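You operate a simulated robot arm through the tools that you are given. There is no shell and no other tool.

The job below is to be done with a simulated robot arm. You get a single attempt, and the scene is never put back.

TASK
Pack the black parts tin with 3 nuts and 3 washers and put its lid on.
Fine: from the hopper, the nuts first, then the washers, dial set for each; teal slide back out; nothing else in it, nothing spilt. Where these are worked on the way, their far stop is far enough and under half their travel is too little: teal slide.

Only the result counts: the job must be done as asked and must still hold three seconds after the hand-in. Knocking over, shifting, dropping, spilling or breaking anything else fails it. A push-on lid holds only when it is set on centred and level and pressed home; a screw cap is set on level and turned clockwise until tight.

THE ROBOT
A 6-joint arm with a fingered hand, fixed in place. Base frame: the origin is at the foot of the arm, x ahead of it, y to its left, z up; the work surface is at about z = 860. Units: mm, rad, N and s.
With the tool pointing down near the work surface it reaches from about 120 to 820 mm from the base axis. Its first joint turns from -2.897 to 2.897 rad. Payload 4 kg.
Tool frame: the origin (TCP) lies between the finger pads and is the grasp point; the fingertips stand 20 mm ahead of it; z points along the fingers, y is the line along which they close. Largest opening 140 mm; the body of the gripper starts 54 mm behind the TCP. The gripper is a hand of 3 fingers: y runs from the thumb to the fingers, the wrist lies at [0, 0, -215] in the tool frame.
Orientation is that of the tool frame in the base frame, as a unit quaternion [x, y, z, w]. With the fingers straight down and closing along the base's y, the tool's x points along the base's -x, its y along +y and its z along -z.

THE INTERFACE
- The arm moves only by the tool step_arm. Its argument "increments" is a list of rows, each a list of 6 numbers: the shift along the tool's x, y, z in mm, then the turn, a rotation vector about the tool's x, y, z in rad. In form: [[tx, ty, tz, ax, ay, az], ...]. A call has 1 to 20 rows; each row shifts and turns the commanded pose from where the row before left it, along the tool's axes as they then stand. A row lasts 0.2 s, in which the tool goes at most 50 mm and 0.15 rad; a call with a longer step from one row to the next is refused whole. Where a pose cannot be reached the arm comes as near as it can. A force on the tool above 90 N (or 10 N above the force at the start of the call, whichever is more), or a blocked arm, ends the call early, and 0.2 s more pass. In this call time passes only in rows, and 0.2 s behind the last. It gives the time, the measured TCP pose, the force on the tool (base axes), the opening and the grip force at its end, in the units of the frame above (readings bear some noise), with the torque about the TCP (base axes, N m) and any sound that the robot's microphone picked up, and new pictures: "pictures" is both (left out), scene, wrist or none.
- Cameras (640 x 400 px; columns grow to the right, rows downward): "scene" is fixed at [400.5, 499.1, 1465]; the picture's right is [-0.98, -0.18, 0.00], its down [-0.11, 0.58, -0.80] and it looks along [0.15, -0.79, -0.59] (base axes); focal length 317 px, centre (320, 200). "wrist" rides on the gripper at [74, -43, -79] in the tool frame; the picture's right is [0.50, 0.87, 0.00], its down [-0.59, 0.34, -0.73] and it looks along [-0.64, 0.37, 0.68] (tool axes); focal length 275 px, centre (320, 200). There is no depth. A picture from a camera that has moved, and an enlarged one, comes with that camera's place and axes in the base frame and with its lens.
- raise_lower(by): slides the trunk up (or, below 0, down) by that many mm; the arm rides with it, the base frame stays. It gives what a move gives, with no picture.
- set_fingers(finger1, finger2, thumb_bend): sets how far each is bent, from 0 (flat) to 1 (curled in); at 0.3 the hand is open as for a grip, at 0.7 the pads meet at the TCP. One left out holds its place. A second passes; each finger stops where it meets its share of the squeeze, and holds until it gets a number again. It is the only way to open and close the hand. It gives what a move gives, with no picture; readings hold the bend of each and the force on the fingers (four entries, about 0 where the hand has none), thumb and palm.
- inspect(camera, box): a new picture of the part [left, top, right, bottom] of that camera's present view, enlarged. No time passes.
- hand_in(): hands the job in; it is judged then, once.

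Nothing tells you positions but the pictures and the camera data. Unless the task says otherwise, let go and move clear before handing in.

The tools are called as name(argument=value, ...) on one line, values as JSON. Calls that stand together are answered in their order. step_arm: Moves the arm, as the interface text tells. Its arguments: {"type":"object","properties":{"increments":{"type":"array"},"pictures":{"type":"string","enum":["both","scene","wrist","none"]}},"required":["increments"]} The other tools are called the same way: raise_lower (by) slides the trunk up or down; set_fingers (finger1, finger2, thumb_bend) moves the fingers one by one; inspect (camera, box) takes an enlarged picture of a part of a camera's view; hand_in () hands the job in.

At the start:

```text
time: 0.0
tool_pos: [522.2, -263.2, 1183.9]
tool_rot: [0.0, 1.0, 0.0, 0.0]
contact_force: [-0.6, 0.1, -0.1]
wrist_torque: [0.0, -0.03, 0.01]
opening: 139.9
grip_force: 0.0
shape: jaw
bend: [0.3, 0.3, 0.3]
finger forces: [0.0, 0.0, 0.0, 0.1, 0.0, 0.1]
trunk travel left (down, up): [-100.0, 490.0]
```

scene: 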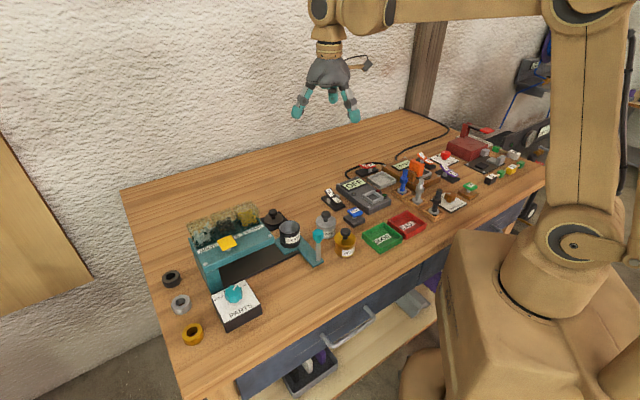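
wrist: 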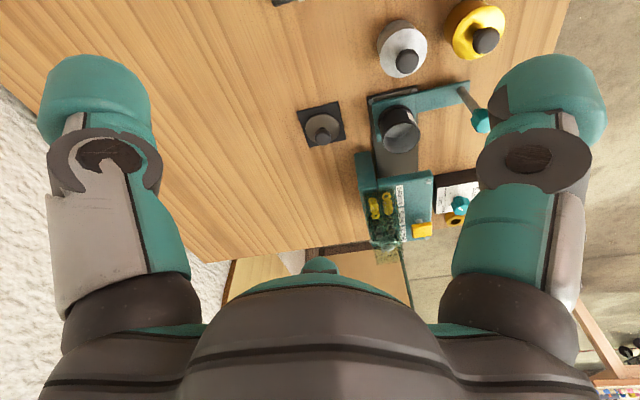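

I see a teal dispenser with a hopper, a yellow button, a slide, and a dial box labelled PARTS. Before moving I will look closer at each of these.

inspect(camera="scene", box=[150, 190, 350, 350])

inspect(camera="wrist", box=[280, 60, 520, 270])

inspect(camera="scene", box=[260, 180, 360, 270])

inspect(camera="scene", box=[180, 200, 280, 340])

```text
2.50 times, centred on (250, 270) of scene
camera zoom: at [400.5, 499.1, 1465.0], right [-0.98, -0.18, 0.0], down [-0.11, 0.58, -0.8], along [0.15, -0.79, -0.59], focal length 792 px, centre (495, 25)
```

zoom: 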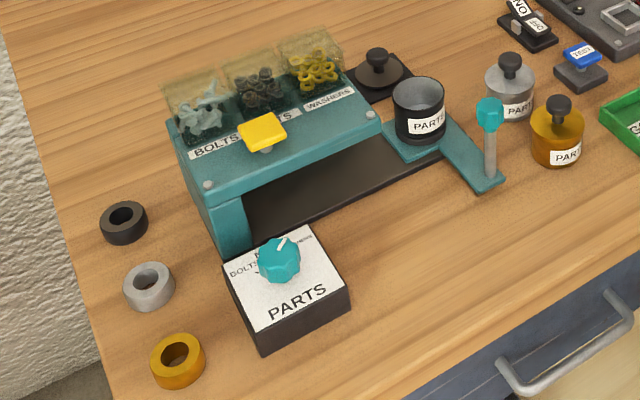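

```text
1.90 times, centred on (400, 165) of wrist
camera zoom: at [447.6, -308.0, 1263.7], right [-0.5, 0.87, 0.0], down [0.59, 0.34, 0.73], along [0.64, 0.37, -0.68], focal length 524 px, centre (168, 267)
```

zoom: 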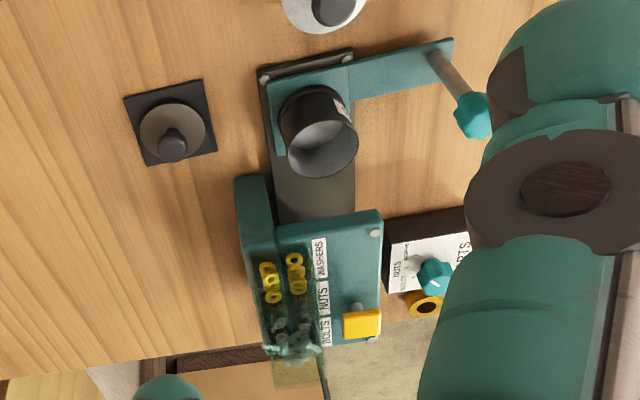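

```text
4.44 times, centred on (310, 225) of scene
camera zoom: at [400.5, 499.1, 1465.0], right [-0.98, -0.18, 0.0], down [-0.11, 0.58, -0.8], along [0.15, -0.79, -0.59], focal length 1408 px, centre (364, 89)
```

zoom: 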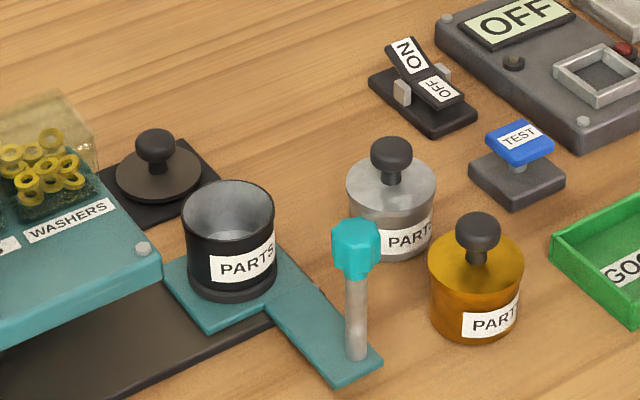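

```text
2.86 times, centred on (230, 270) of scene
camera zoom: at [400.5, 499.1, 1465.0], right [-0.98, -0.18, 0.0], down [-0.11, 0.58, -0.8], along [0.15, -0.79, -0.59], focal length 905 px, centre (577, 0)
```

zoom: 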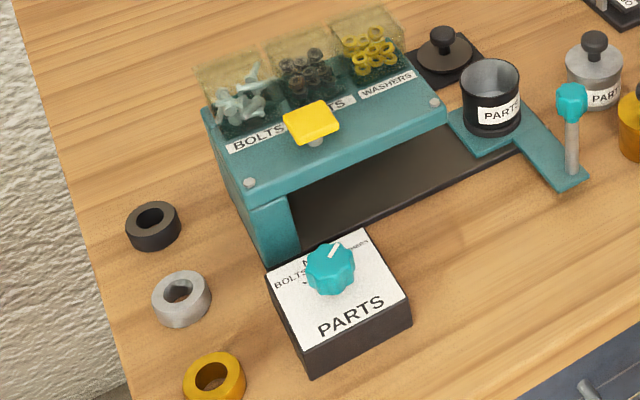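

The black tin already sits on the teal slide, at about (590, -88). The next thing I need is a closer look at the dial, the button and the lid.

inspect(camera="scene", box=[205, 270, 269, 335])

inspect(camera="scene", box=[180, 195, 264, 290])

inspect(camera="wrist", box=[350, 160, 480, 260])

inspect(camera="scene", box=[320, 110, 560, 260])

```text
6.15 times, centred on (237, 302) of scene
camera zoom: at [400.5, 499.1, 1465.0], right [-0.98, -0.18, 0.0], down [-0.11, 0.58, -0.8], along [0.15, -0.79, -0.59], focal length 1949 px, centre (831, -431)
```

zoom: 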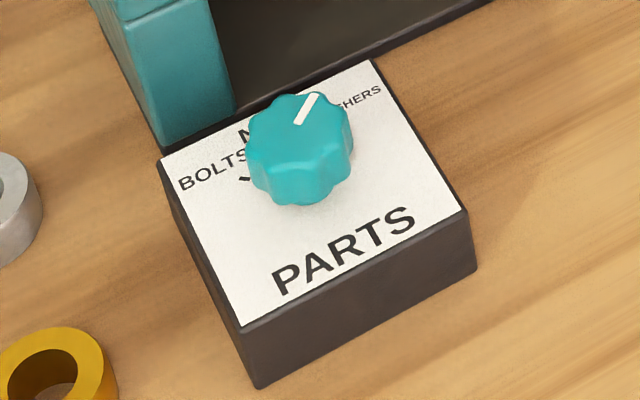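

```text
4.21 times, centred on (222, 242) of scene
camera zoom: at [400.5, 499.1, 1465.0], right [-0.98, -0.18, 0.0], down [-0.11, 0.58, -0.8], along [0.15, -0.79, -0.59], focal length 1334 px, centre (733, 21)
```

zoom: 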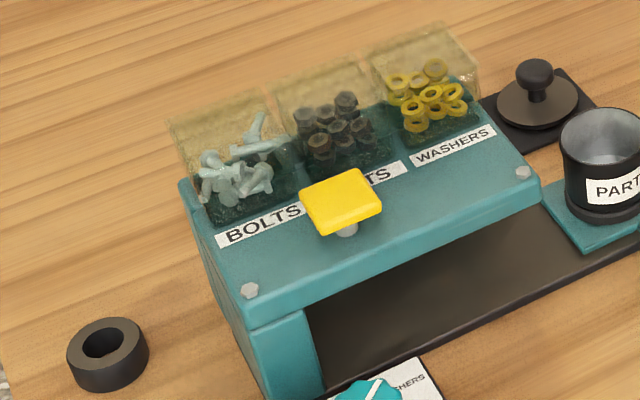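

```text
4.00 times, centred on (415, 210) of wrist
camera zoom: at [447.6, -308.0, 1263.7], right [-0.5, 0.87, 0.0], down [0.59, 0.34, 0.73], along [0.64, 0.37, -0.68], focal length 1101 px, centre (-60, 160)
```

zoom: 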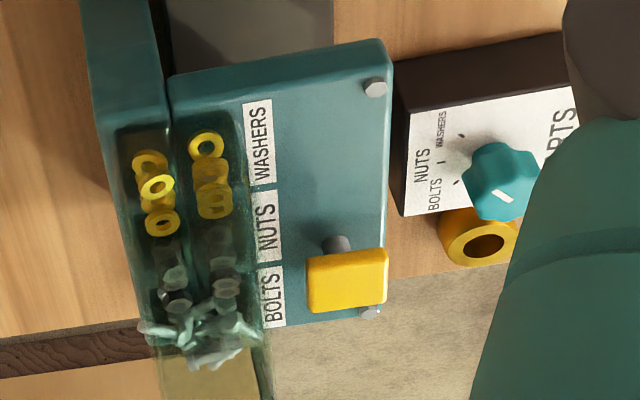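

```text
2.67 times, centred on (440, 185) of scene
camera zoom: at [400.5, 499.1, 1465.0], right [-0.98, -0.18, 0.0], down [-0.11, 0.58, -0.8], along [0.15, -0.79, -0.59], focal length 845 px, centre (0, 240)
```

zoom: 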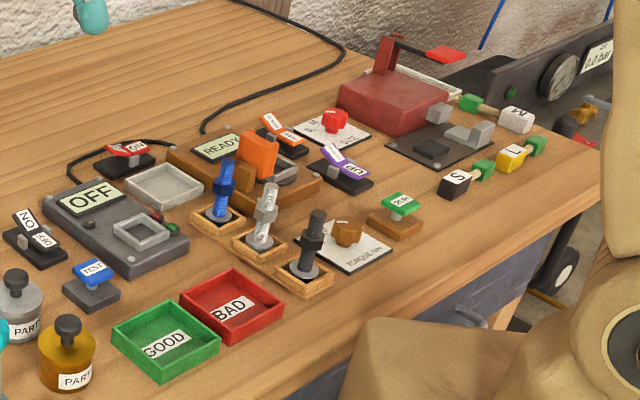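

The dial box centre is at about (652, 124), turned 45°, and the pointer looks closest to WASHERS. I'll move so the wrist camera can see the dial and button properly.

step_arm(increments=[[-3.4, 46.4, 0, 0, 0, 0], [-3.4, 46.4, 0, 0, 0, 0], [-3.4, 46.4, 0, 0, 0, 0], [-3.4, 46.4, 0, 0, 0, 0], [-3.4, 46.4, 0, 0, 0, 0], [-3.4, 46.4, 0, 0, 0, 0], [-3.4, 46.4, 0, 0, 0, 0], [0, 0, 40, 0, 0, 0], [0, 0, 40, 0, 0, 0], [0, 0, 40, 0, 0, 0]])

```text
time: 2.2
tool_pos: [546.5, 61.0, 1063.6]
tool_rot: [0.0, 1.0, -0.001, 0.0]
contact_force: [0.8, 0.3, -0.3]
wrist_torque: [0.01, 0.02, -0.01]
opening: 139.9
grip_force: 0.0
shape: jaw
bend: [0.3, 0.3, 0.3]
finger forces: [0.1, 0.0, 0.1, 0.1, 0.0, 0.0]
trunk travel left (down, up): [-100.0, 490.0]
camera wrist: at [471.5, 17.7, 1142.3], right [-0.5, 0.87, 0.0], down [0.59, 0.34, 0.73], along [0.64, 0.37, -0.68], focal length 275 px, centre (320, 200)
```

scene: 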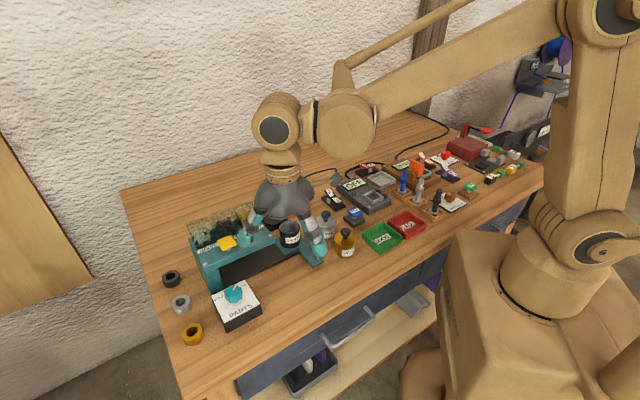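
wrist: 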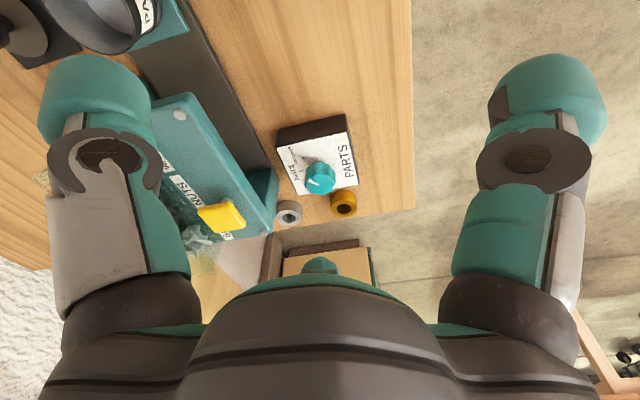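

inspect(camera="wrist", box=[265, 105, 375, 225])

inspect(camera="wrist", box=[140, 80, 300, 280])

```text
3.33 times, centred on (320, 165) of wrist
camera zoom: at [471.5, 17.7, 1142.3], right [-0.5, 0.87, 0.0], down [0.59, 0.34, 0.73], along [0.64, 0.37, -0.68], focal length 918 px, centre (320, 317)
```

zoom: 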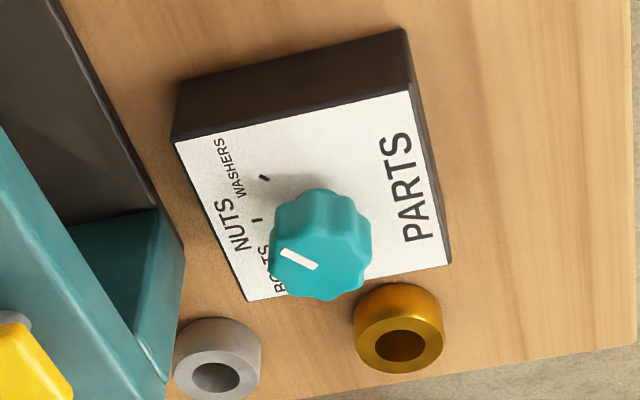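

```text
2.00 times, centred on (220, 180) of wrist
camera zoom: at [471.5, 17.7, 1142.3], right [-0.5, 0.87, 0.0], down [0.59, 0.34, 0.73], along [0.64, 0.37, -0.68], focal length 551 px, centre (520, 240)
```

zoom: 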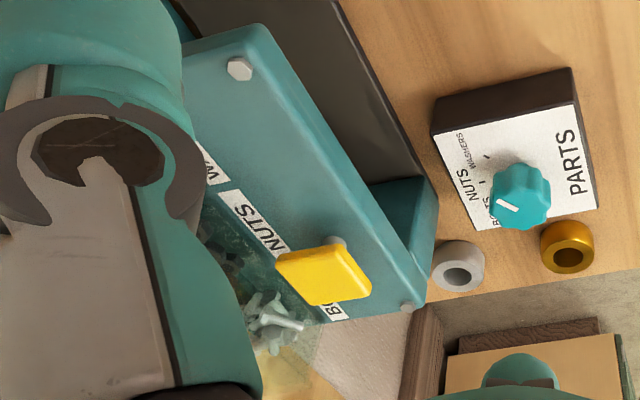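

The ticks put NUTS along (0.71, -0.71) from the dial centre at (654, 123) and WASHERS along -y. The pointer is at WASHERS, so it needs about 45° counter-clockwise. I'll close the fingers part way and look at how the hand is laid out.

set_fingers(finger1=0.5, finger2=0.5, thumb_bend=0.5)

inspect(camera="wrist", box=[0, 0, 640, 400])

inspect(camera="scene", box=[200, 140, 360, 280])

```text
time: 3.2
tool_pos: [544.9, 62.2, 1063.4]
tool_rot: [0.001, 1.0, 0.0, 0.0]
contact_force: [-0.2, 0.0, 0.4]
wrist_torque: [0.02, 0.06, 0.03]
opening: 64.1
grip_force: 0.1
shape: fingers
bend: [0.5, 0.5, 0.5]
finger forces: [0.1, 0.1, 0.0, 0.0, 0.0, 0.1]
trunk travel left (down, up): [-100.0, 490.0]
```

```text
1.00 times, centred on (320, 200) of wrist (not enlarged: the box is as wide or as high as the picture)
camera zoom: at [471.2, 17.5, 1142.8], right [-0.5, 0.87, 0.0], down [0.59, 0.34, 0.73], along [0.64, 0.37, -0.68], focal length 275 px, centre (320, 200)
```

zoom: 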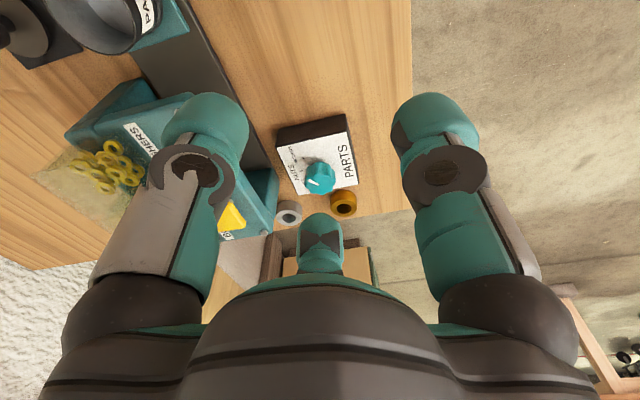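

```text
2.86 times, centred on (280, 210) of scene
camera zoom: at [400.5, 499.1, 1465.0], right [-0.98, -0.18, 0.0], down [-0.11, 0.58, -0.8], along [0.15, -0.79, -0.59], focal length 905 px, centre (434, 171)
```

zoom: 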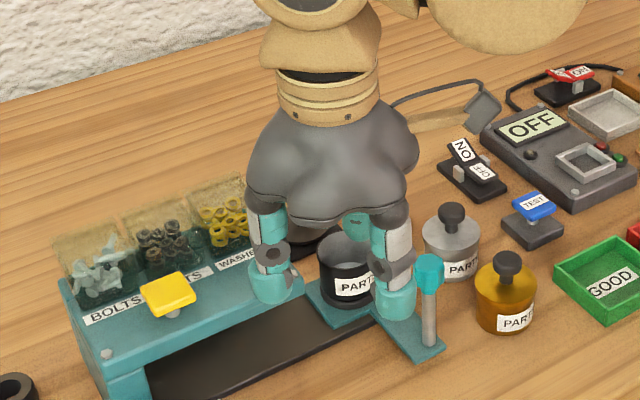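

At bend 0.5 the fingers stand at roughly 32 mm pad radius, three-way symmetric. I'll move above the dial and stop short so I can check alignment.

step_arm(increments=[[-36.2, 20.5, 0, 0, 0, 0], [-36.2, 20.5, 0, 0, 0, 0], [-36.2, 20.5, 0, 0, 0, 0], [0, 0, 39, 0, 0, 0], [0, 0, 39, 0, 0, 0]])

inspect(camera="scene", box=[180, 220, 290, 340])

inspect(camera="wrist", box=[220, 130, 420, 260])

```text
time: 4.4
tool_pos: [655.3, 122.4, 985.3]
tool_rot: [0.001, 1.0, 0.0, 0.0]
contact_force: [0.8, -0.9, 0.4]
wrist_torque: [-0.02, 0.01, -0.02]
opening: 63.8
grip_force: 0.1
shape: fingers
bend: [0.5, 0.5, 0.5]
finger forces: [0.0, 0.0, 0.1, 0.0, 0.0, 0.1]
trunk travel left (down, up): [-100.0, 490.0]
camera wrist: at [581.3, 78.5, 1065.3], right [-0.5, 0.87, 0.0], down [0.59, 0.34, 0.73], along [0.64, 0.37, -0.68], focal length 275 px, centre (320, 200)
```

scene: 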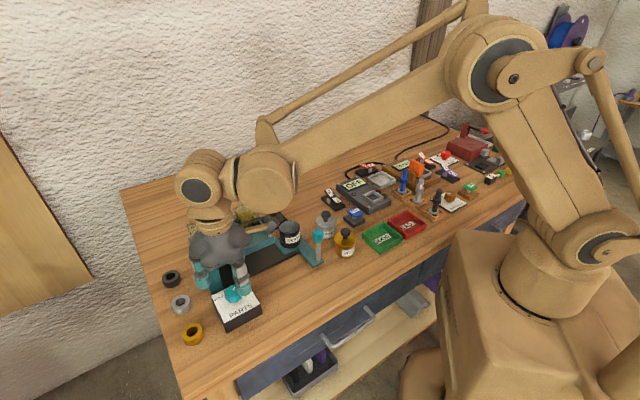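
wrist: 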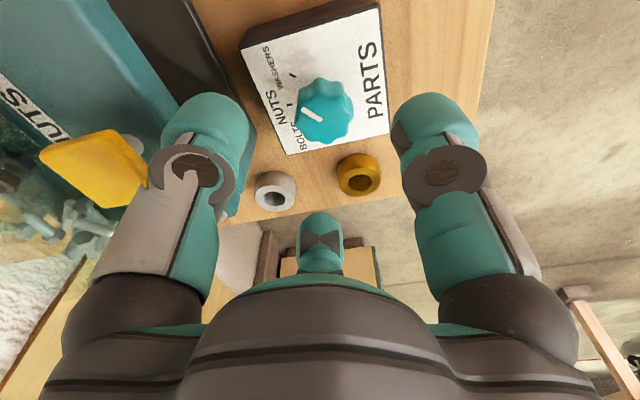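

```text
3.33 times, centred on (235, 280) of scene
camera zoom: at [400.5, 499.1, 1465.0], right [-0.98, -0.18, 0.0], down [-0.11, 0.58, -0.8], along [0.15, -0.79, -0.59], focal length 1056 px, centre (603, -67)
```

zoom: 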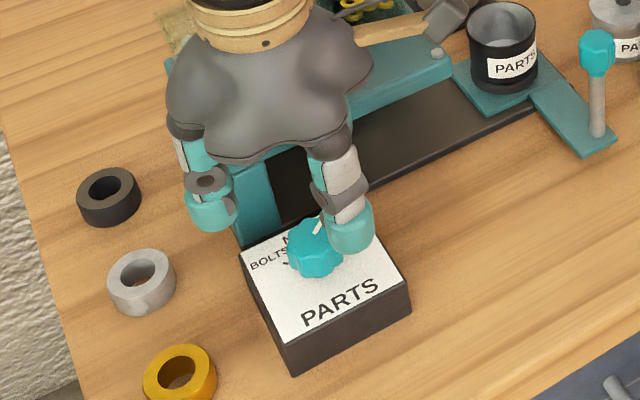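

```text
3.08 times, centred on (320, 195) of wrist
camera zoom: at [581.3, 78.5, 1065.3], right [-0.5, 0.87, 0.0], down [0.59, 0.34, 0.73], along [0.64, 0.37, -0.68], focal length 847 px, centre (320, 215)
```

zoom: 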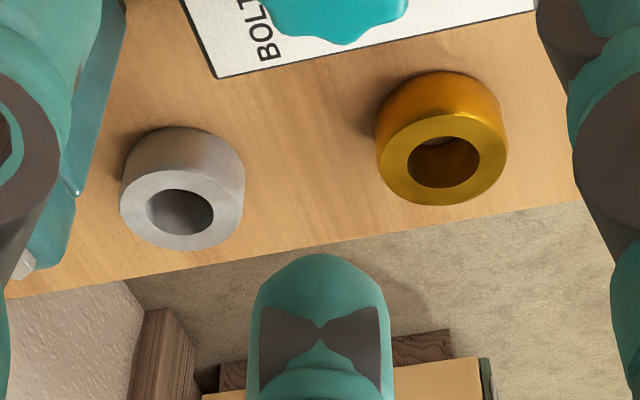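

I'm above the dial. I'll pre-turn the hand clockwise so the fingers clear the housing while I turn the knob, then go down around it.

step_arm(increments=[[0.5, 0.3, 0, 0, 0, 0.15], [0, 0, 0, 0, 0, 0.15], [0, 0, 0, 0, 0, 0.15], [0, 0, 0, 0, 0, 0.15], [0, 0, 32, 0, 0, 0], [0, 0, 20, 0, 0, 0], [0, 0, 11, 0, 0, 0]])

inspect(camera="scene", box=[180, 220, 290, 340])

```text
time: 6.0
tool_pos: [653.9, 122.8, 922.9]
tool_rot: [0.295, 0.955, 0.0, 0.0]
contact_force: [-0.3, -0.1, -0.3]
wrist_torque: [-0.02, -0.01, 0.0]
opening: 63.8
grip_force: 0.0
shape: fingers
bend: [0.5, 0.5, 0.5]
finger forces: [0.1, 0.1, 0.0, 0.0, 0.0, 0.1]
trunk travel left (down, up): [-100.0, 490.0]
camera wrist: at [568.1, 128.6, 1002.9], right [0.08, 1.0, 0.0], down [0.68, -0.05, 0.73], along [0.73, -0.06, -0.68], focal length 275 px, centre (320, 200)
```

scene: 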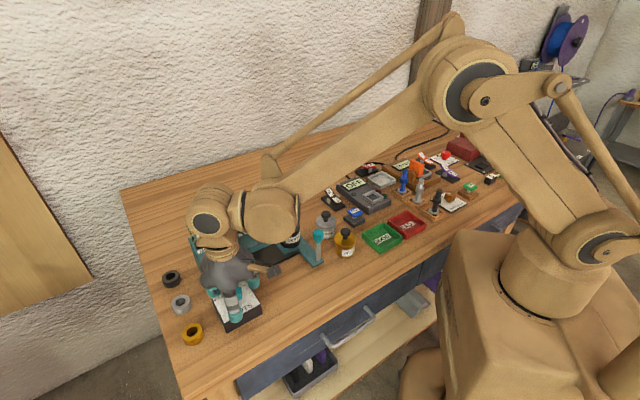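
wrist: 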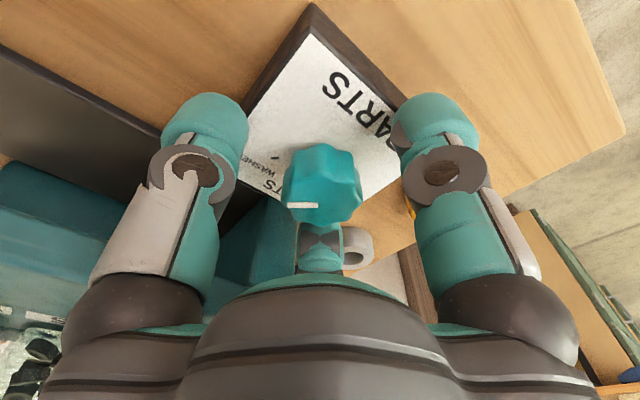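

```text
3.33 times, centred on (235, 280) of scene
camera zoom: at [400.5, 499.1, 1465.0], right [-0.98, -0.18, 0.0], down [-0.11, 0.58, -0.8], along [0.15, -0.79, -0.59], focal length 1056 px, centre (603, -67)
```

zoom: 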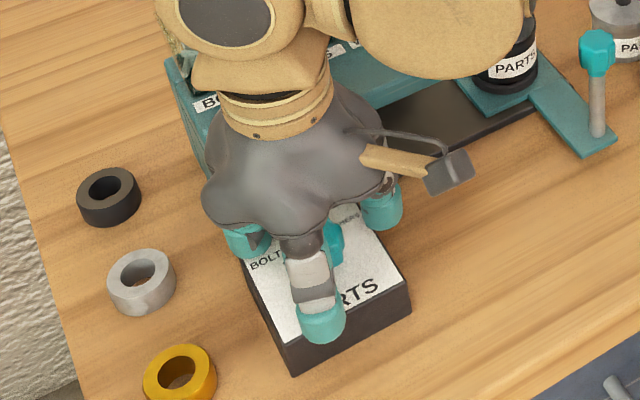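

The knob sits between the three fingers. Next I close on it.

set_fingers(finger1=0.7, finger2=0.7, thumb_bend=0.7)

step_arm(increments=[[0, 0, 0, 0, 0, -0.1], [0, 0, 0, 0, 0, -0.1]], pictures="wrist")

```text
time: 7.0
tool_pos: [653.9, 123.3, 923.9]
tool_rot: [0.295, 0.955, -0.001, 0.0]
contact_force: [-2.0, -0.7, -2.3]
wrist_torque: [0.01, -0.01, 0.02]
opening: 26.0
grip_force: 18.6
shape: fingers
bend: [0.62, 0.62, 0.64]
finger forces: [11.3, 10.7, 0.0, 0.1, 14.1, 0.0]
trunk travel left (down, up): [-100.0, 490.0]
```

```text
time: 7.6
tool_pos: [653.4, 123.2, 923.3]
tool_rot: [0.197, 0.98, 0.0, 0.001]
contact_force: [0.7, -1.4, 1.4]
wrist_torque: [0.06, -0.01, 0.02]
opening: 26.0
grip_force: 18.6
shape: fingers
bend: [0.62, 0.62, 0.64]
finger forces: [11.8, 11.6, 0.0, 0.1, 13.9, 0.1]
trunk travel left (down, up): [-100.0, 490.0]
camera wrist: at [568.6, 111.0, 1002.8], right [-0.13, 0.99, 0.0], down [0.67, 0.09, 0.73], along [0.73, 0.09, -0.68], focal length 275 px, centre (320, 200)
```

wrist: 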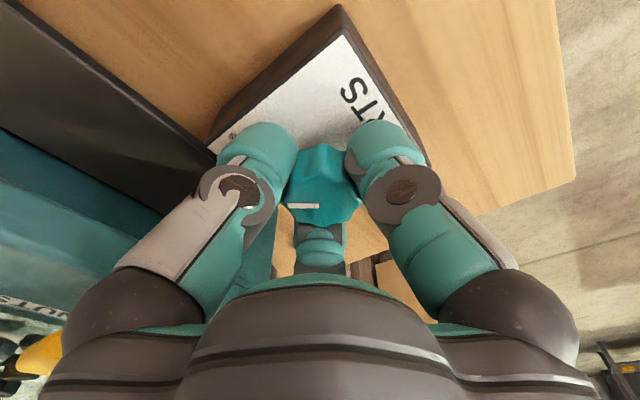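

The knob turns with the hand. I'll turn the rest of the 45°.

step_arm(increments=[[0, 0, 0, 0, 0, -0.12], [0, 0, 0, 0, 0, -0.12], [0, 0, 0, 0, 0, -0.12], [0, 0, 0, 0, 0, -0.12], [0, 0, 0, 0, 0, -0.105]], pictures="wrist")

inspect(camera="wrist", box=[200, 100, 440, 280])

inspect(camera="scene", box=[180, 220, 290, 340])

```text
time: 8.8
tool_pos: [654.3, 123.8, 924.4]
tool_rot: [-0.094, 0.996, 0.0, 0.0]
contact_force: [8.1, 0.4, 6.5]
wrist_torque: [0.05, -0.12, -0.05]
opening: 25.8
grip_force: 20.9
shape: fingers
bend: [0.62, 0.62, 0.64]
finger forces: [12.1, 15.0, 0.0, 0.0, 15.8, 0.1]
trunk travel left (down, up): [-100.0, 490.0]
camera wrist: at [588.9, 65.9, 1002.5], right [-0.65, 0.76, 0.0], down [0.51, 0.44, 0.73], along [0.56, 0.48, -0.68], focal length 275 px, centre (320, 200)
```

wrist: 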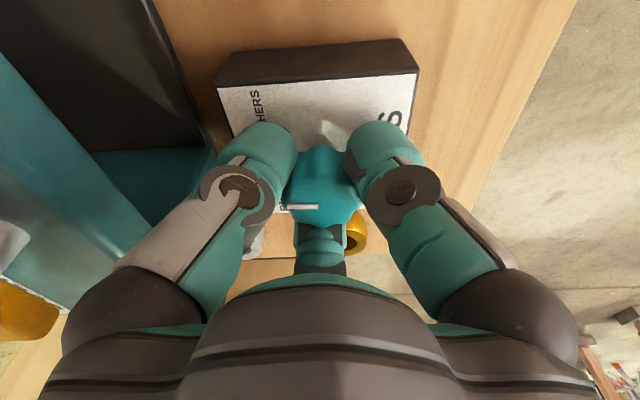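

```text
2.22 times, centred on (320, 190) of wrist
camera zoom: at [588.9, 65.9, 1002.5], right [-0.65, 0.76, 0.0], down [0.51, 0.44, 0.73], along [0.56, 0.48, -0.68], focal length 612 px, centre (320, 222)
```

zoom: 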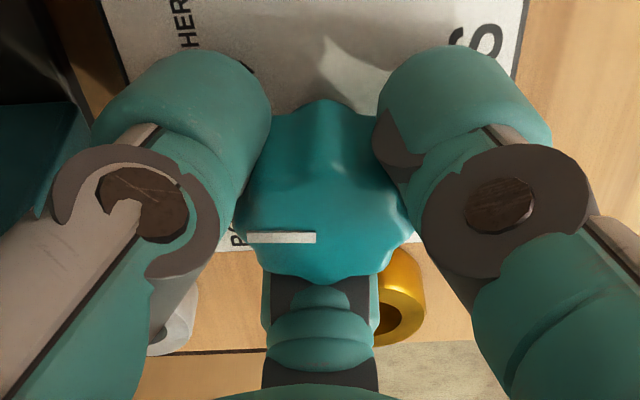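

```text
3.33 times, centred on (235, 280) of scene
camera zoom: at [400.5, 499.1, 1465.0], right [-0.98, -0.18, 0.0], down [-0.11, 0.58, -0.8], along [0.15, -0.79, -0.59], focal length 1056 px, centre (603, -67)
```

zoom: 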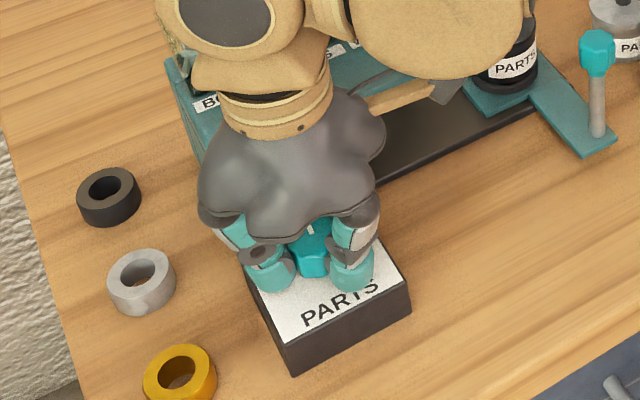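

The pointer reads about -49.5° and the NUTS tick sits near -45°, so I'll turn a touch further, let go and check.

step_arm(increments=[[0, 0, 0, 0, 0, -0.08]], pictures="none")

set_fingers(finger1=0.5, finger2=0.5, thumb_bend=0.5)

step_arm(increments=[[0, 0, -30, 0, 0, 0], [0, 0, -40, 0, 0, 0]])

inspect(camera="wrist", box=[210, 0, 430, 160])

inspect(camera="scene", box=[200, 260, 270, 340])

```text
time: 9.2
tool_pos: [654.2, 123.1, 924.0]
tool_rot: [-0.134, 0.991, 0.0, 0.0]
contact_force: [12.0, 1.8, 9.5]
wrist_torque: [0.08, -0.17, 0.0]
opening: 25.6
grip_force: 22.0
shape: fingers
bend: [0.62, 0.62, 0.64]
finger forces: [12.0, 15.6, 0.0, 0.1, 16.5, 0.1]
trunk travel left (down, up): [-100.0, 490.0]
```

```text
time: 10.2
tool_pos: [653.1, 122.0, 922.2]
tool_rot: [-0.133, 0.991, 0.0, 0.001]
contact_force: [0.3, -0.4, 0.2]
wrist_torque: [0.02, 0.05, 0.03]
opening: 63.8
grip_force: 0.2
shape: fingers
bend: [0.5, 0.5, 0.5]
finger forces: [0.1, 0.0, 0.0, 0.0, 0.2, 0.1]
trunk travel left (down, up): [-100.0, 490.0]
```

```text
time: 10.8
tool_pos: [652.7, 123.6, 993.2]
tool_rot: [-0.133, 0.991, 0.0, 0.0]
contact_force: [0.2, -0.2, 0.1]
wrist_torque: [0.01, 0.0, -0.02]
opening: 63.9
grip_force: 0.1
shape: fingers
bend: [0.5, 0.5, 0.5]
finger forces: [0.0, 0.1, 0.0, 0.0, 0.1, 0.1]
trunk travel left (down, up): [-100.0, 490.0]
camera wrist: at [592.3, 61.6, 1072.5], right [-0.71, 0.7, 0.0], down [0.48, 0.48, 0.73], along [0.52, 0.52, -0.68], focal length 275 px, centre (320, 200)
```

scene: 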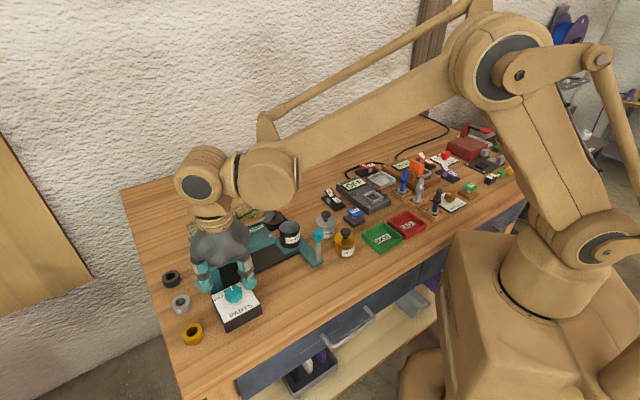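
wrist: 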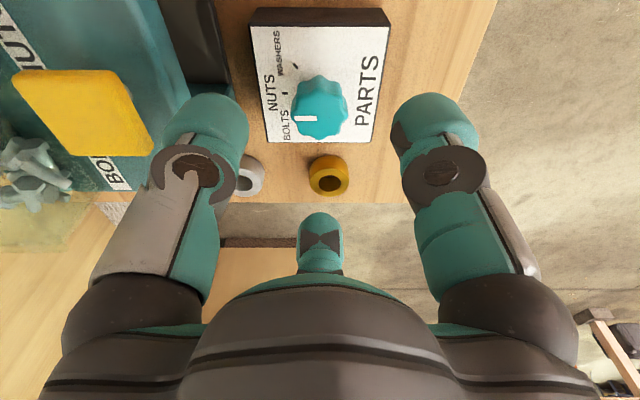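

```text
2.50 times, centred on (320, 80) of wrist
camera zoom: at [592.3, 61.6, 1072.5], right [-0.71, 0.7, 0.0], down [0.48, 0.48, 0.73], along [0.52, 0.52, -0.68], focal length 688 px, centre (320, 500)
```

zoom: 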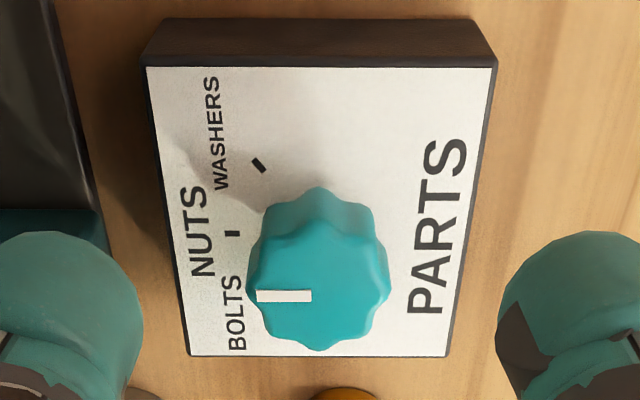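

```text
5.00 times, centred on (235, 300) of scene
camera zoom: at [400.5, 499.1, 1465.0], right [-0.98, -0.18, 0.0], down [-0.11, 0.58, -0.8], along [0.15, -0.79, -0.59], focal length 1584 px, centre (745, -300)
```

zoom: 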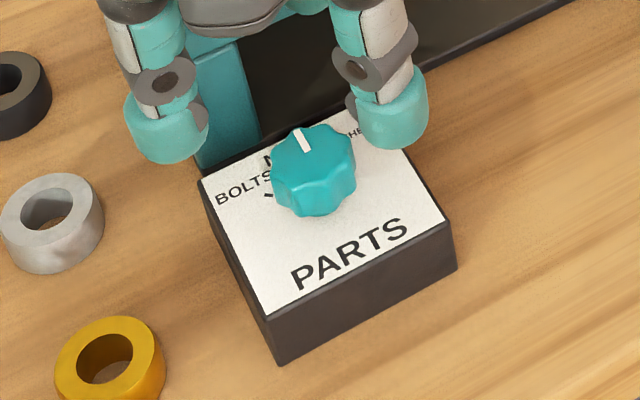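

The pointer lines up with NUTS. Now I'll rise and move over the slide's post knob at about (507, -46), turning the hand so a finger gap faces the housing.

step_arm(increments=[[0, 0, -45, 0, 0, 0.13], [0, 0, -45, 0, 0, 0.13], [0, 0, 0, 0, 0, 0.135], [0, 0, 0, 0, 0, 0.135], [19.3, -40.5, 0, 0, 0, 0], [19.3, -40.5, 0, 0, 0, 0], [19.3, -40.5, 0, 0, 0, 0], [19.3, -40.5, 0, 0, 0, 0], [19.3, -40.5, 0, 0, 0, 0], [0, 0, 40, 0, 0, 0]])

inspect(camera="scene", box=[260, 180, 370, 290])

```text
time: 13.0
tool_pos: [507.1, -46.3, 1042.1]
tool_rot: [0.131, 0.991, 0.0, 0.001]
contact_force: [-0.3, -0.9, 0.0]
wrist_torque: [-0.01, -0.03, 0.0]
opening: 63.9
grip_force: 0.1
shape: fingers
bend: [0.5, 0.5, 0.5]
finger forces: [0.1, 0.0, 0.0, 0.0, 0.1, 0.1]
trunk travel left (down, up): [-100.0, 490.0]
camera wrist: at [425.0, -69.6, 1121.3], right [-0.26, 0.97, 0.0], down [0.66, 0.17, 0.73], along [0.71, 0.19, -0.68], focal length 275 px, centre (320, 200)
```

scene: 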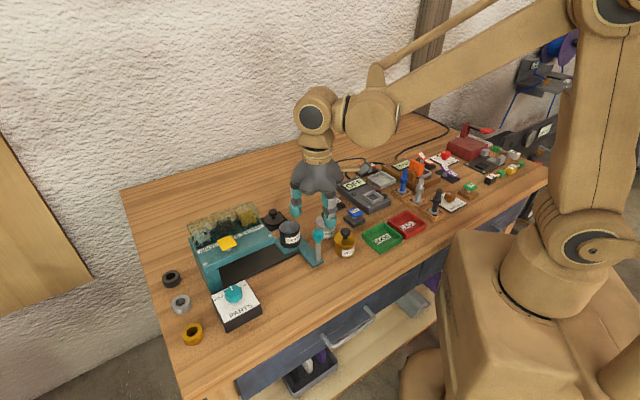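
wrist: 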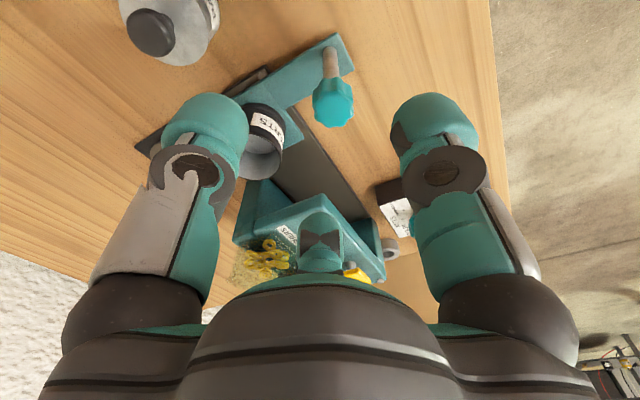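

```text
3.64 times, centred on (315, 235) of scene
camera zoom: at [400.5, 499.1, 1465.0], right [-0.98, -0.18, 0.0], down [-0.11, 0.58, -0.8], along [0.15, -0.79, -0.59], focal length 1152 px, centre (338, 73)
```

zoom: 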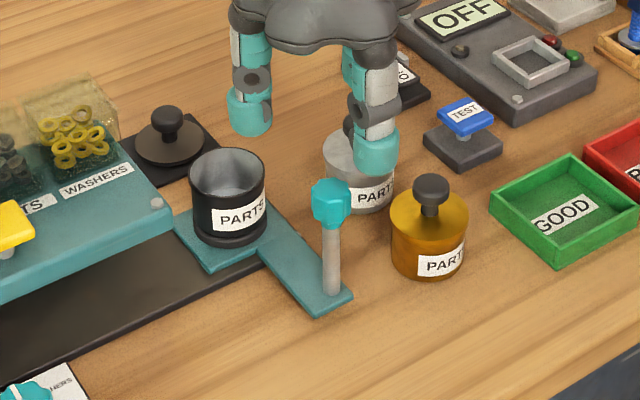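

The knob centre triangulates to about (505.5, -40, 957). I'll shift to it, go down and close.

step_arm(increments=[[3.2, 5.7, 20, 0, 0, 0], [0, 0, 30, 0, 0, 0], [0, 0, 30, 0, 0, 0]])

inspect(camera="scene", box=[260, 180, 370, 290])

```text
time: 13.8
tool_pos: [506.0, -40.6, 962.0]
tool_rot: [0.131, 0.991, 0.0, 0.0]
contact_force: [0.2, 0.1, 0.0]
wrist_torque: [0.04, 0.02, 0.0]
opening: 64.0
grip_force: 0.0
shape: fingers
bend: [0.5, 0.5, 0.5]
finger forces: [0.0, 0.0, 0.0, 0.0, 0.0, 0.0]
trunk travel left (down, up): [-100.0, 490.0]
camera wrist: at [423.1, -63.7, 1041.7], right [-0.26, 0.97, 0.0], down [0.66, 0.17, 0.73], along [0.71, 0.19, -0.68], focal length 275 px, centre (320, 200)
```

scene: 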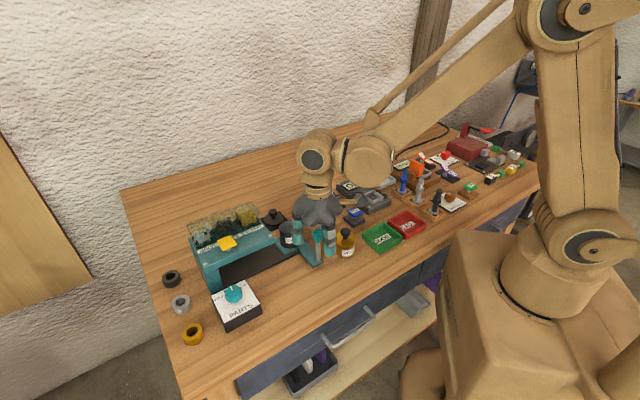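
wrist: 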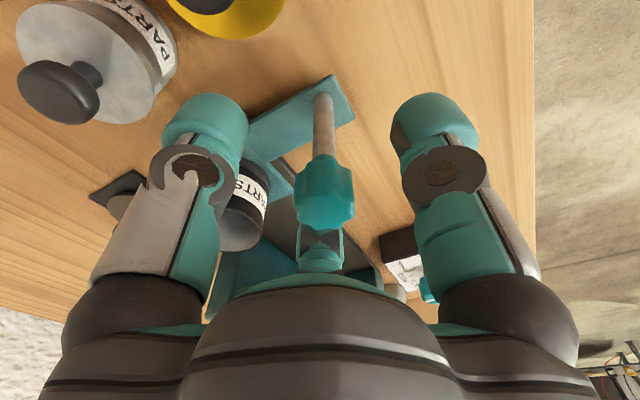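

```text
3.64 times, centred on (315, 235) of scene
camera zoom: at [400.5, 499.1, 1465.0], right [-0.98, -0.18, 0.0], down [-0.11, 0.58, -0.8], along [0.15, -0.79, -0.59], focal length 1152 px, centre (338, 73)
```

zoom: 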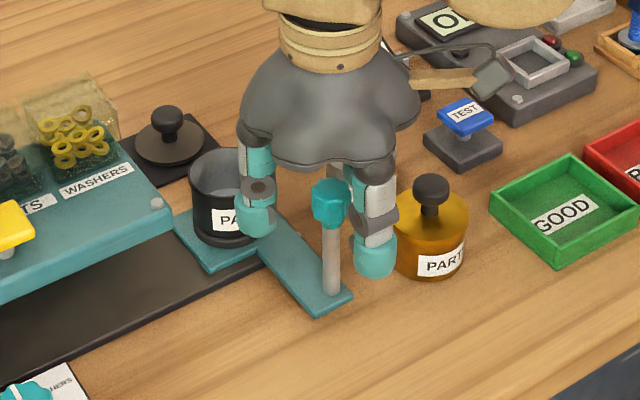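

The knob is centred between the fingers, so I close on it.

set_fingers(finger1=0.7, finger2=0.7, thumb_bend=0.7)

```text
time: 14.8
tool_pos: [506.7, -40.8, 962.4]
tool_rot: [0.131, 0.991, 0.001, -0.001]
contact_force: [-1.6, 1.0, -6.2]
wrist_torque: [0.01, 0.06, 0.02]
opening: 19.2
grip_force: 13.0
shape: fingers
bend: [0.64, 0.64, 0.66]
finger forces: [9.0, 8.2, 0.0, 0.1, 8.9, 0.0]
trunk travel left (down, up): [-100.0, 490.0]
```

Gripped. Now I push the slide inwards along (0.707, 0.707), gently at first.

step_arm(increments=[[-2.5, 4.3, 0, 0, 0, 0], [-5, 8.7, 0, 0, 0, 0], [-5, 8.7, 0, 0, 0, 0], [-5, 8.7, 0, 0, 0, 0]], pictures="scene")

inspect(camera="scene", box=[230, 180, 340, 290])

```text
time: 15.8
tool_pos: [529.9, -15.7, 962.5]
tool_rot: [0.132, 0.991, 0.0, 0.0]
contact_force: [-1.8, 3.7, -11.6]
wrist_torque: [0.03, 0.03, -0.03]
opening: 19.0
grip_force: 12.6
shape: fingers
bend: [0.64, 0.64, 0.66]
finger forces: [9.7, 7.9, 0.1, 0.1, 8.0, 0.1]
trunk travel left (down, up): [-100.0, 490.0]
```

scene: 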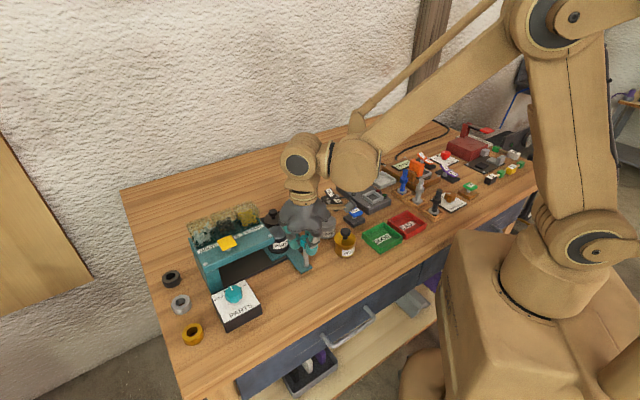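

```text
3.64 times, centred on (285, 235) of scene
camera zoom: at [400.5, 499.1, 1465.0], right [-0.98, -0.18, 0.0], down [-0.11, 0.58, -0.8], along [0.15, -0.79, -0.59], focal length 1152 px, centre (447, 73)
```

zoom: 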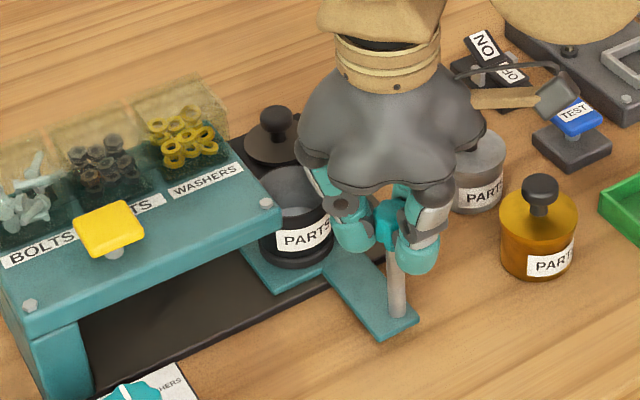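

The slide moves with the tin on it. I'll keep pushing towards the far stop.

step_arm(increments=[[-5, 8.7, 0, 0, 0, 0], [-5, 8.7, 0, 0, 0, 0], [-5, 8.7, 0, 0, 0, 0], [-5, 8.7, 0, 0, 0, 0], [-5, 8.7, 0, 0, 0, 0], [-5, 8.7, 0, 0, 0, 0]], pictures="scene")

inspect(camera="scene", box=[190, 190, 340, 310])

```text
time: 17.2
tool_pos: [573.3, 27.8, 962.9]
tool_rot: [0.131, 0.991, 0.0, 0.001]
contact_force: [-2.9, 2.9, -7.2]
wrist_torque: [0.03, 0.05, 0.01]
opening: 19.0
grip_force: 13.8
shape: fingers
bend: [0.64, 0.64, 0.66]
finger forces: [9.8, 8.1, 0.0, 0.1, 8.1, 0.0]
trunk travel left (down, up): [-100.0, 490.0]
```

scene: 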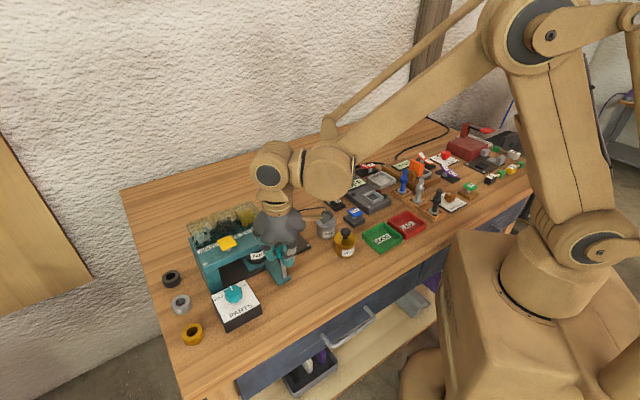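

```text
3.33 times, centred on (265, 250) of scene
camera zoom: at [400.5, 499.1, 1465.0], right [-0.98, -0.18, 0.0], down [-0.11, 0.58, -0.8], along [0.15, -0.79, -0.59], focal length 1056 px, centre (503, 33)
```

zoom: 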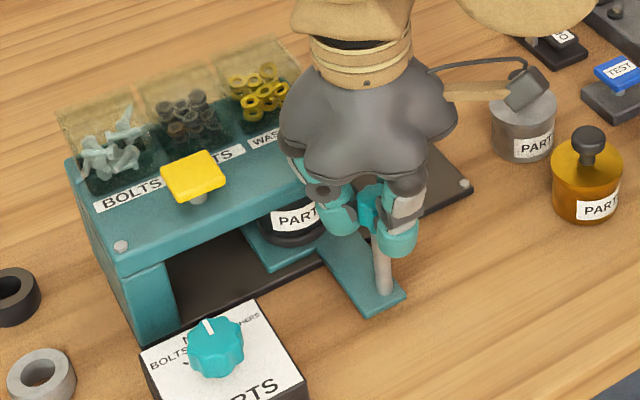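

The tin is now under the housing, about 95 mm in. I'll carry on in smaller amounts and watch the force.

step_arm(increments=[[-5, 8.7, 0, 0, 0, 0], [-5, 8.7, 0, 0, 0, 0], [-2.5, 4.3, 0, 0, 0, 0], [-2.5, 4.3, 0, 0, 0, 0]], pictures="none")

```text
time: 18.2
tool_pos: [592.6, 45.2, 964.3]
tool_rot: [0.132, 0.991, 0.0, 0.0]
contact_force: [-18.1, -12.5, -6.1]
wrist_torque: [-0.15, 0.19, -0.05]
opening: 23.3
grip_force: 12.9
shape: fingers
bend: [0.64, 0.67, 0.64]
finger forces: [7.9, 2.9, 0.0, 0.0, 14.8, 0.1]
trunk travel left (down, up): [-100.0, 490.0]
```

Force rose to 22 N along the travel at about 120 mm, which is the far stop. I'll let go, lift and look.

set_fingers(finger1=0.5, finger2=0.5, thumb_bend=0.5)

step_arm(increments=[[0, 0, -40, 0, 0, 0], [0, 0, -40, 0, 0, 0], [0, 0, -40, 0, 0, 0]])

inspect(camera="scene", box=[190, 190, 340, 310])

inspect(camera="wrist", box=[180, 40, 400, 220])

```text
time: 19.2
tool_pos: [593.9, 47.8, 963.4]
tool_rot: [0.131, 0.991, 0.0, 0.0]
contact_force: [0.3, 0.3, -0.5]
wrist_torque: [0.02, 0.0, -0.01]
opening: 63.7
grip_force: 0.2
shape: fingers
bend: [0.5, 0.5, 0.5]
finger forces: [0.1, 0.1, 0.0, 0.0, 0.1, 0.0]
trunk travel left (down, up): [-100.0, 490.0]
```

```text
time: 20.0
tool_pos: [594.5, 46.6, 1082.6]
tool_rot: [0.132, 0.991, 0.0, 0.0]
contact_force: [0.0, 0.5, 0.3]
wrist_torque: [0.01, 0.03, -0.01]
opening: 63.5
grip_force: 0.0
shape: fingers
bend: [0.5, 0.5, 0.5]
finger forces: [0.0, 0.0, 0.0, 0.0, 0.0, 0.0]
trunk travel left (down, up): [-100.0, 490.0]
camera wrist: at [511.0, 25.0, 1162.7], right [-0.26, 0.97, 0.0], down [0.66, 0.17, 0.73], along [0.71, 0.19, -0.68], focal length 275 px, centre (320, 200)
```

scene: 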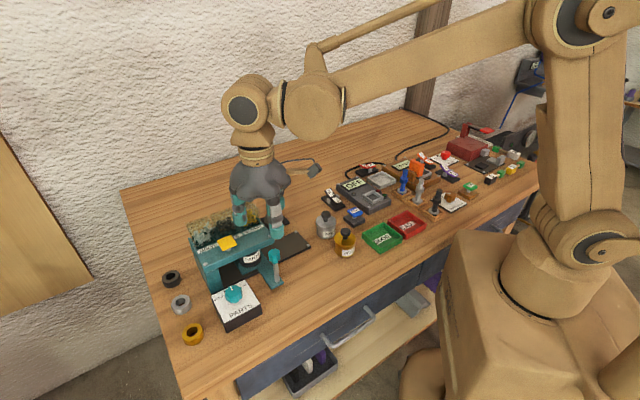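
wrist: 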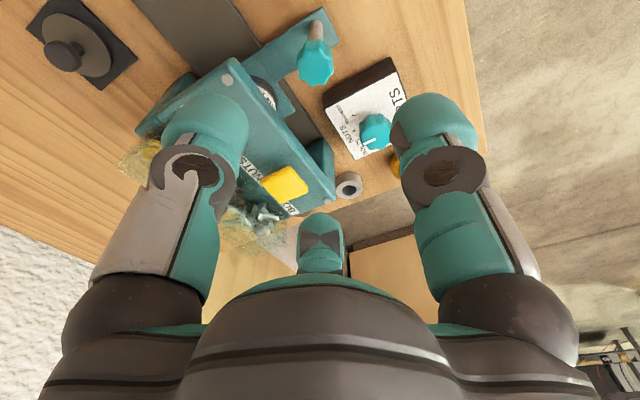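

```text
3.33 times, centred on (265, 250) of scene
camera zoom: at [400.5, 499.1, 1465.0], right [-0.98, -0.18, 0.0], down [-0.11, 0.58, -0.8], along [0.15, -0.79, -0.59], focal length 1056 px, centre (503, 33)
```

zoom: 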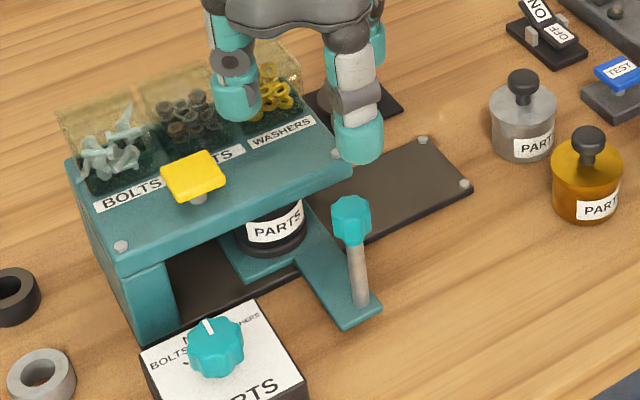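

```text
2.22 times, centred on (290, 130) of wrist
camera zoom: at [511.0, 25.0, 1162.7], right [-0.26, 0.97, 0.0], down [0.66, 0.17, 0.73], along [0.71, 0.19, -0.68], focal length 612 px, centre (387, 356)
```

zoom: 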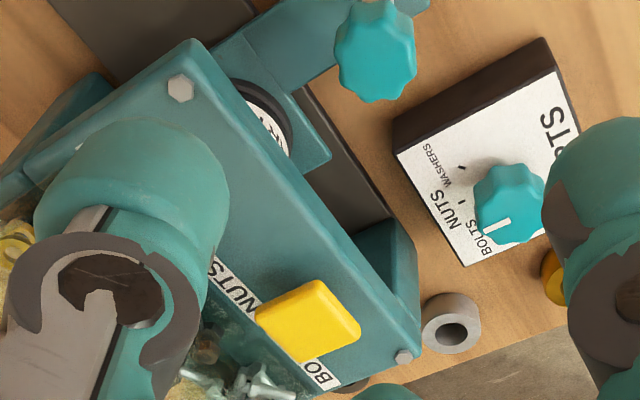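

inspect(camera="scene", box=[225, 235, 295, 300])

inspect(camera="scene", box=[185, 200, 265, 260])

```text
6.15 times, centred on (260, 268) of scene
camera zoom: at [400.5, 499.1, 1465.0], right [-0.98, -0.18, 0.0], down [-0.11, 0.58, -0.8], along [0.15, -0.79, -0.59], focal length 1949 px, centre (689, -215)
```

zoom: 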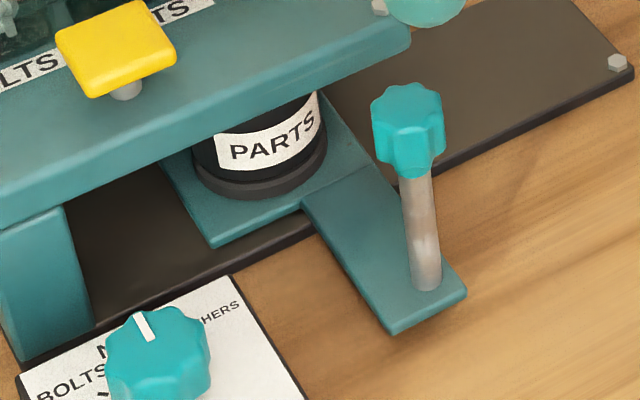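

```text
6.67 times, centred on (225, 230) of scene
camera zoom: at [400.5, 499.1, 1465.0], right [-0.98, -0.18, 0.0], down [-0.11, 0.58, -0.8], along [0.15, -0.79, -0.59], focal length 2112 px, centre (953, 0)
```

zoom: 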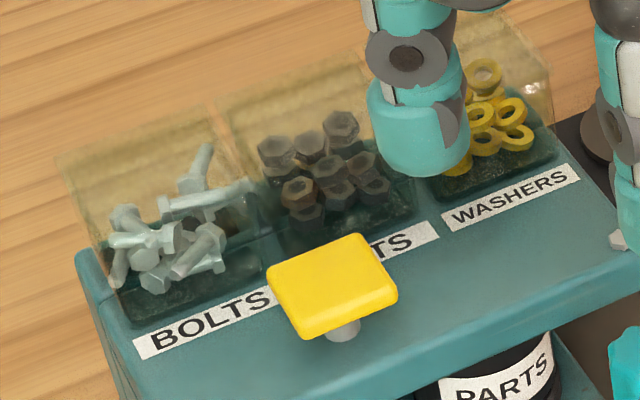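

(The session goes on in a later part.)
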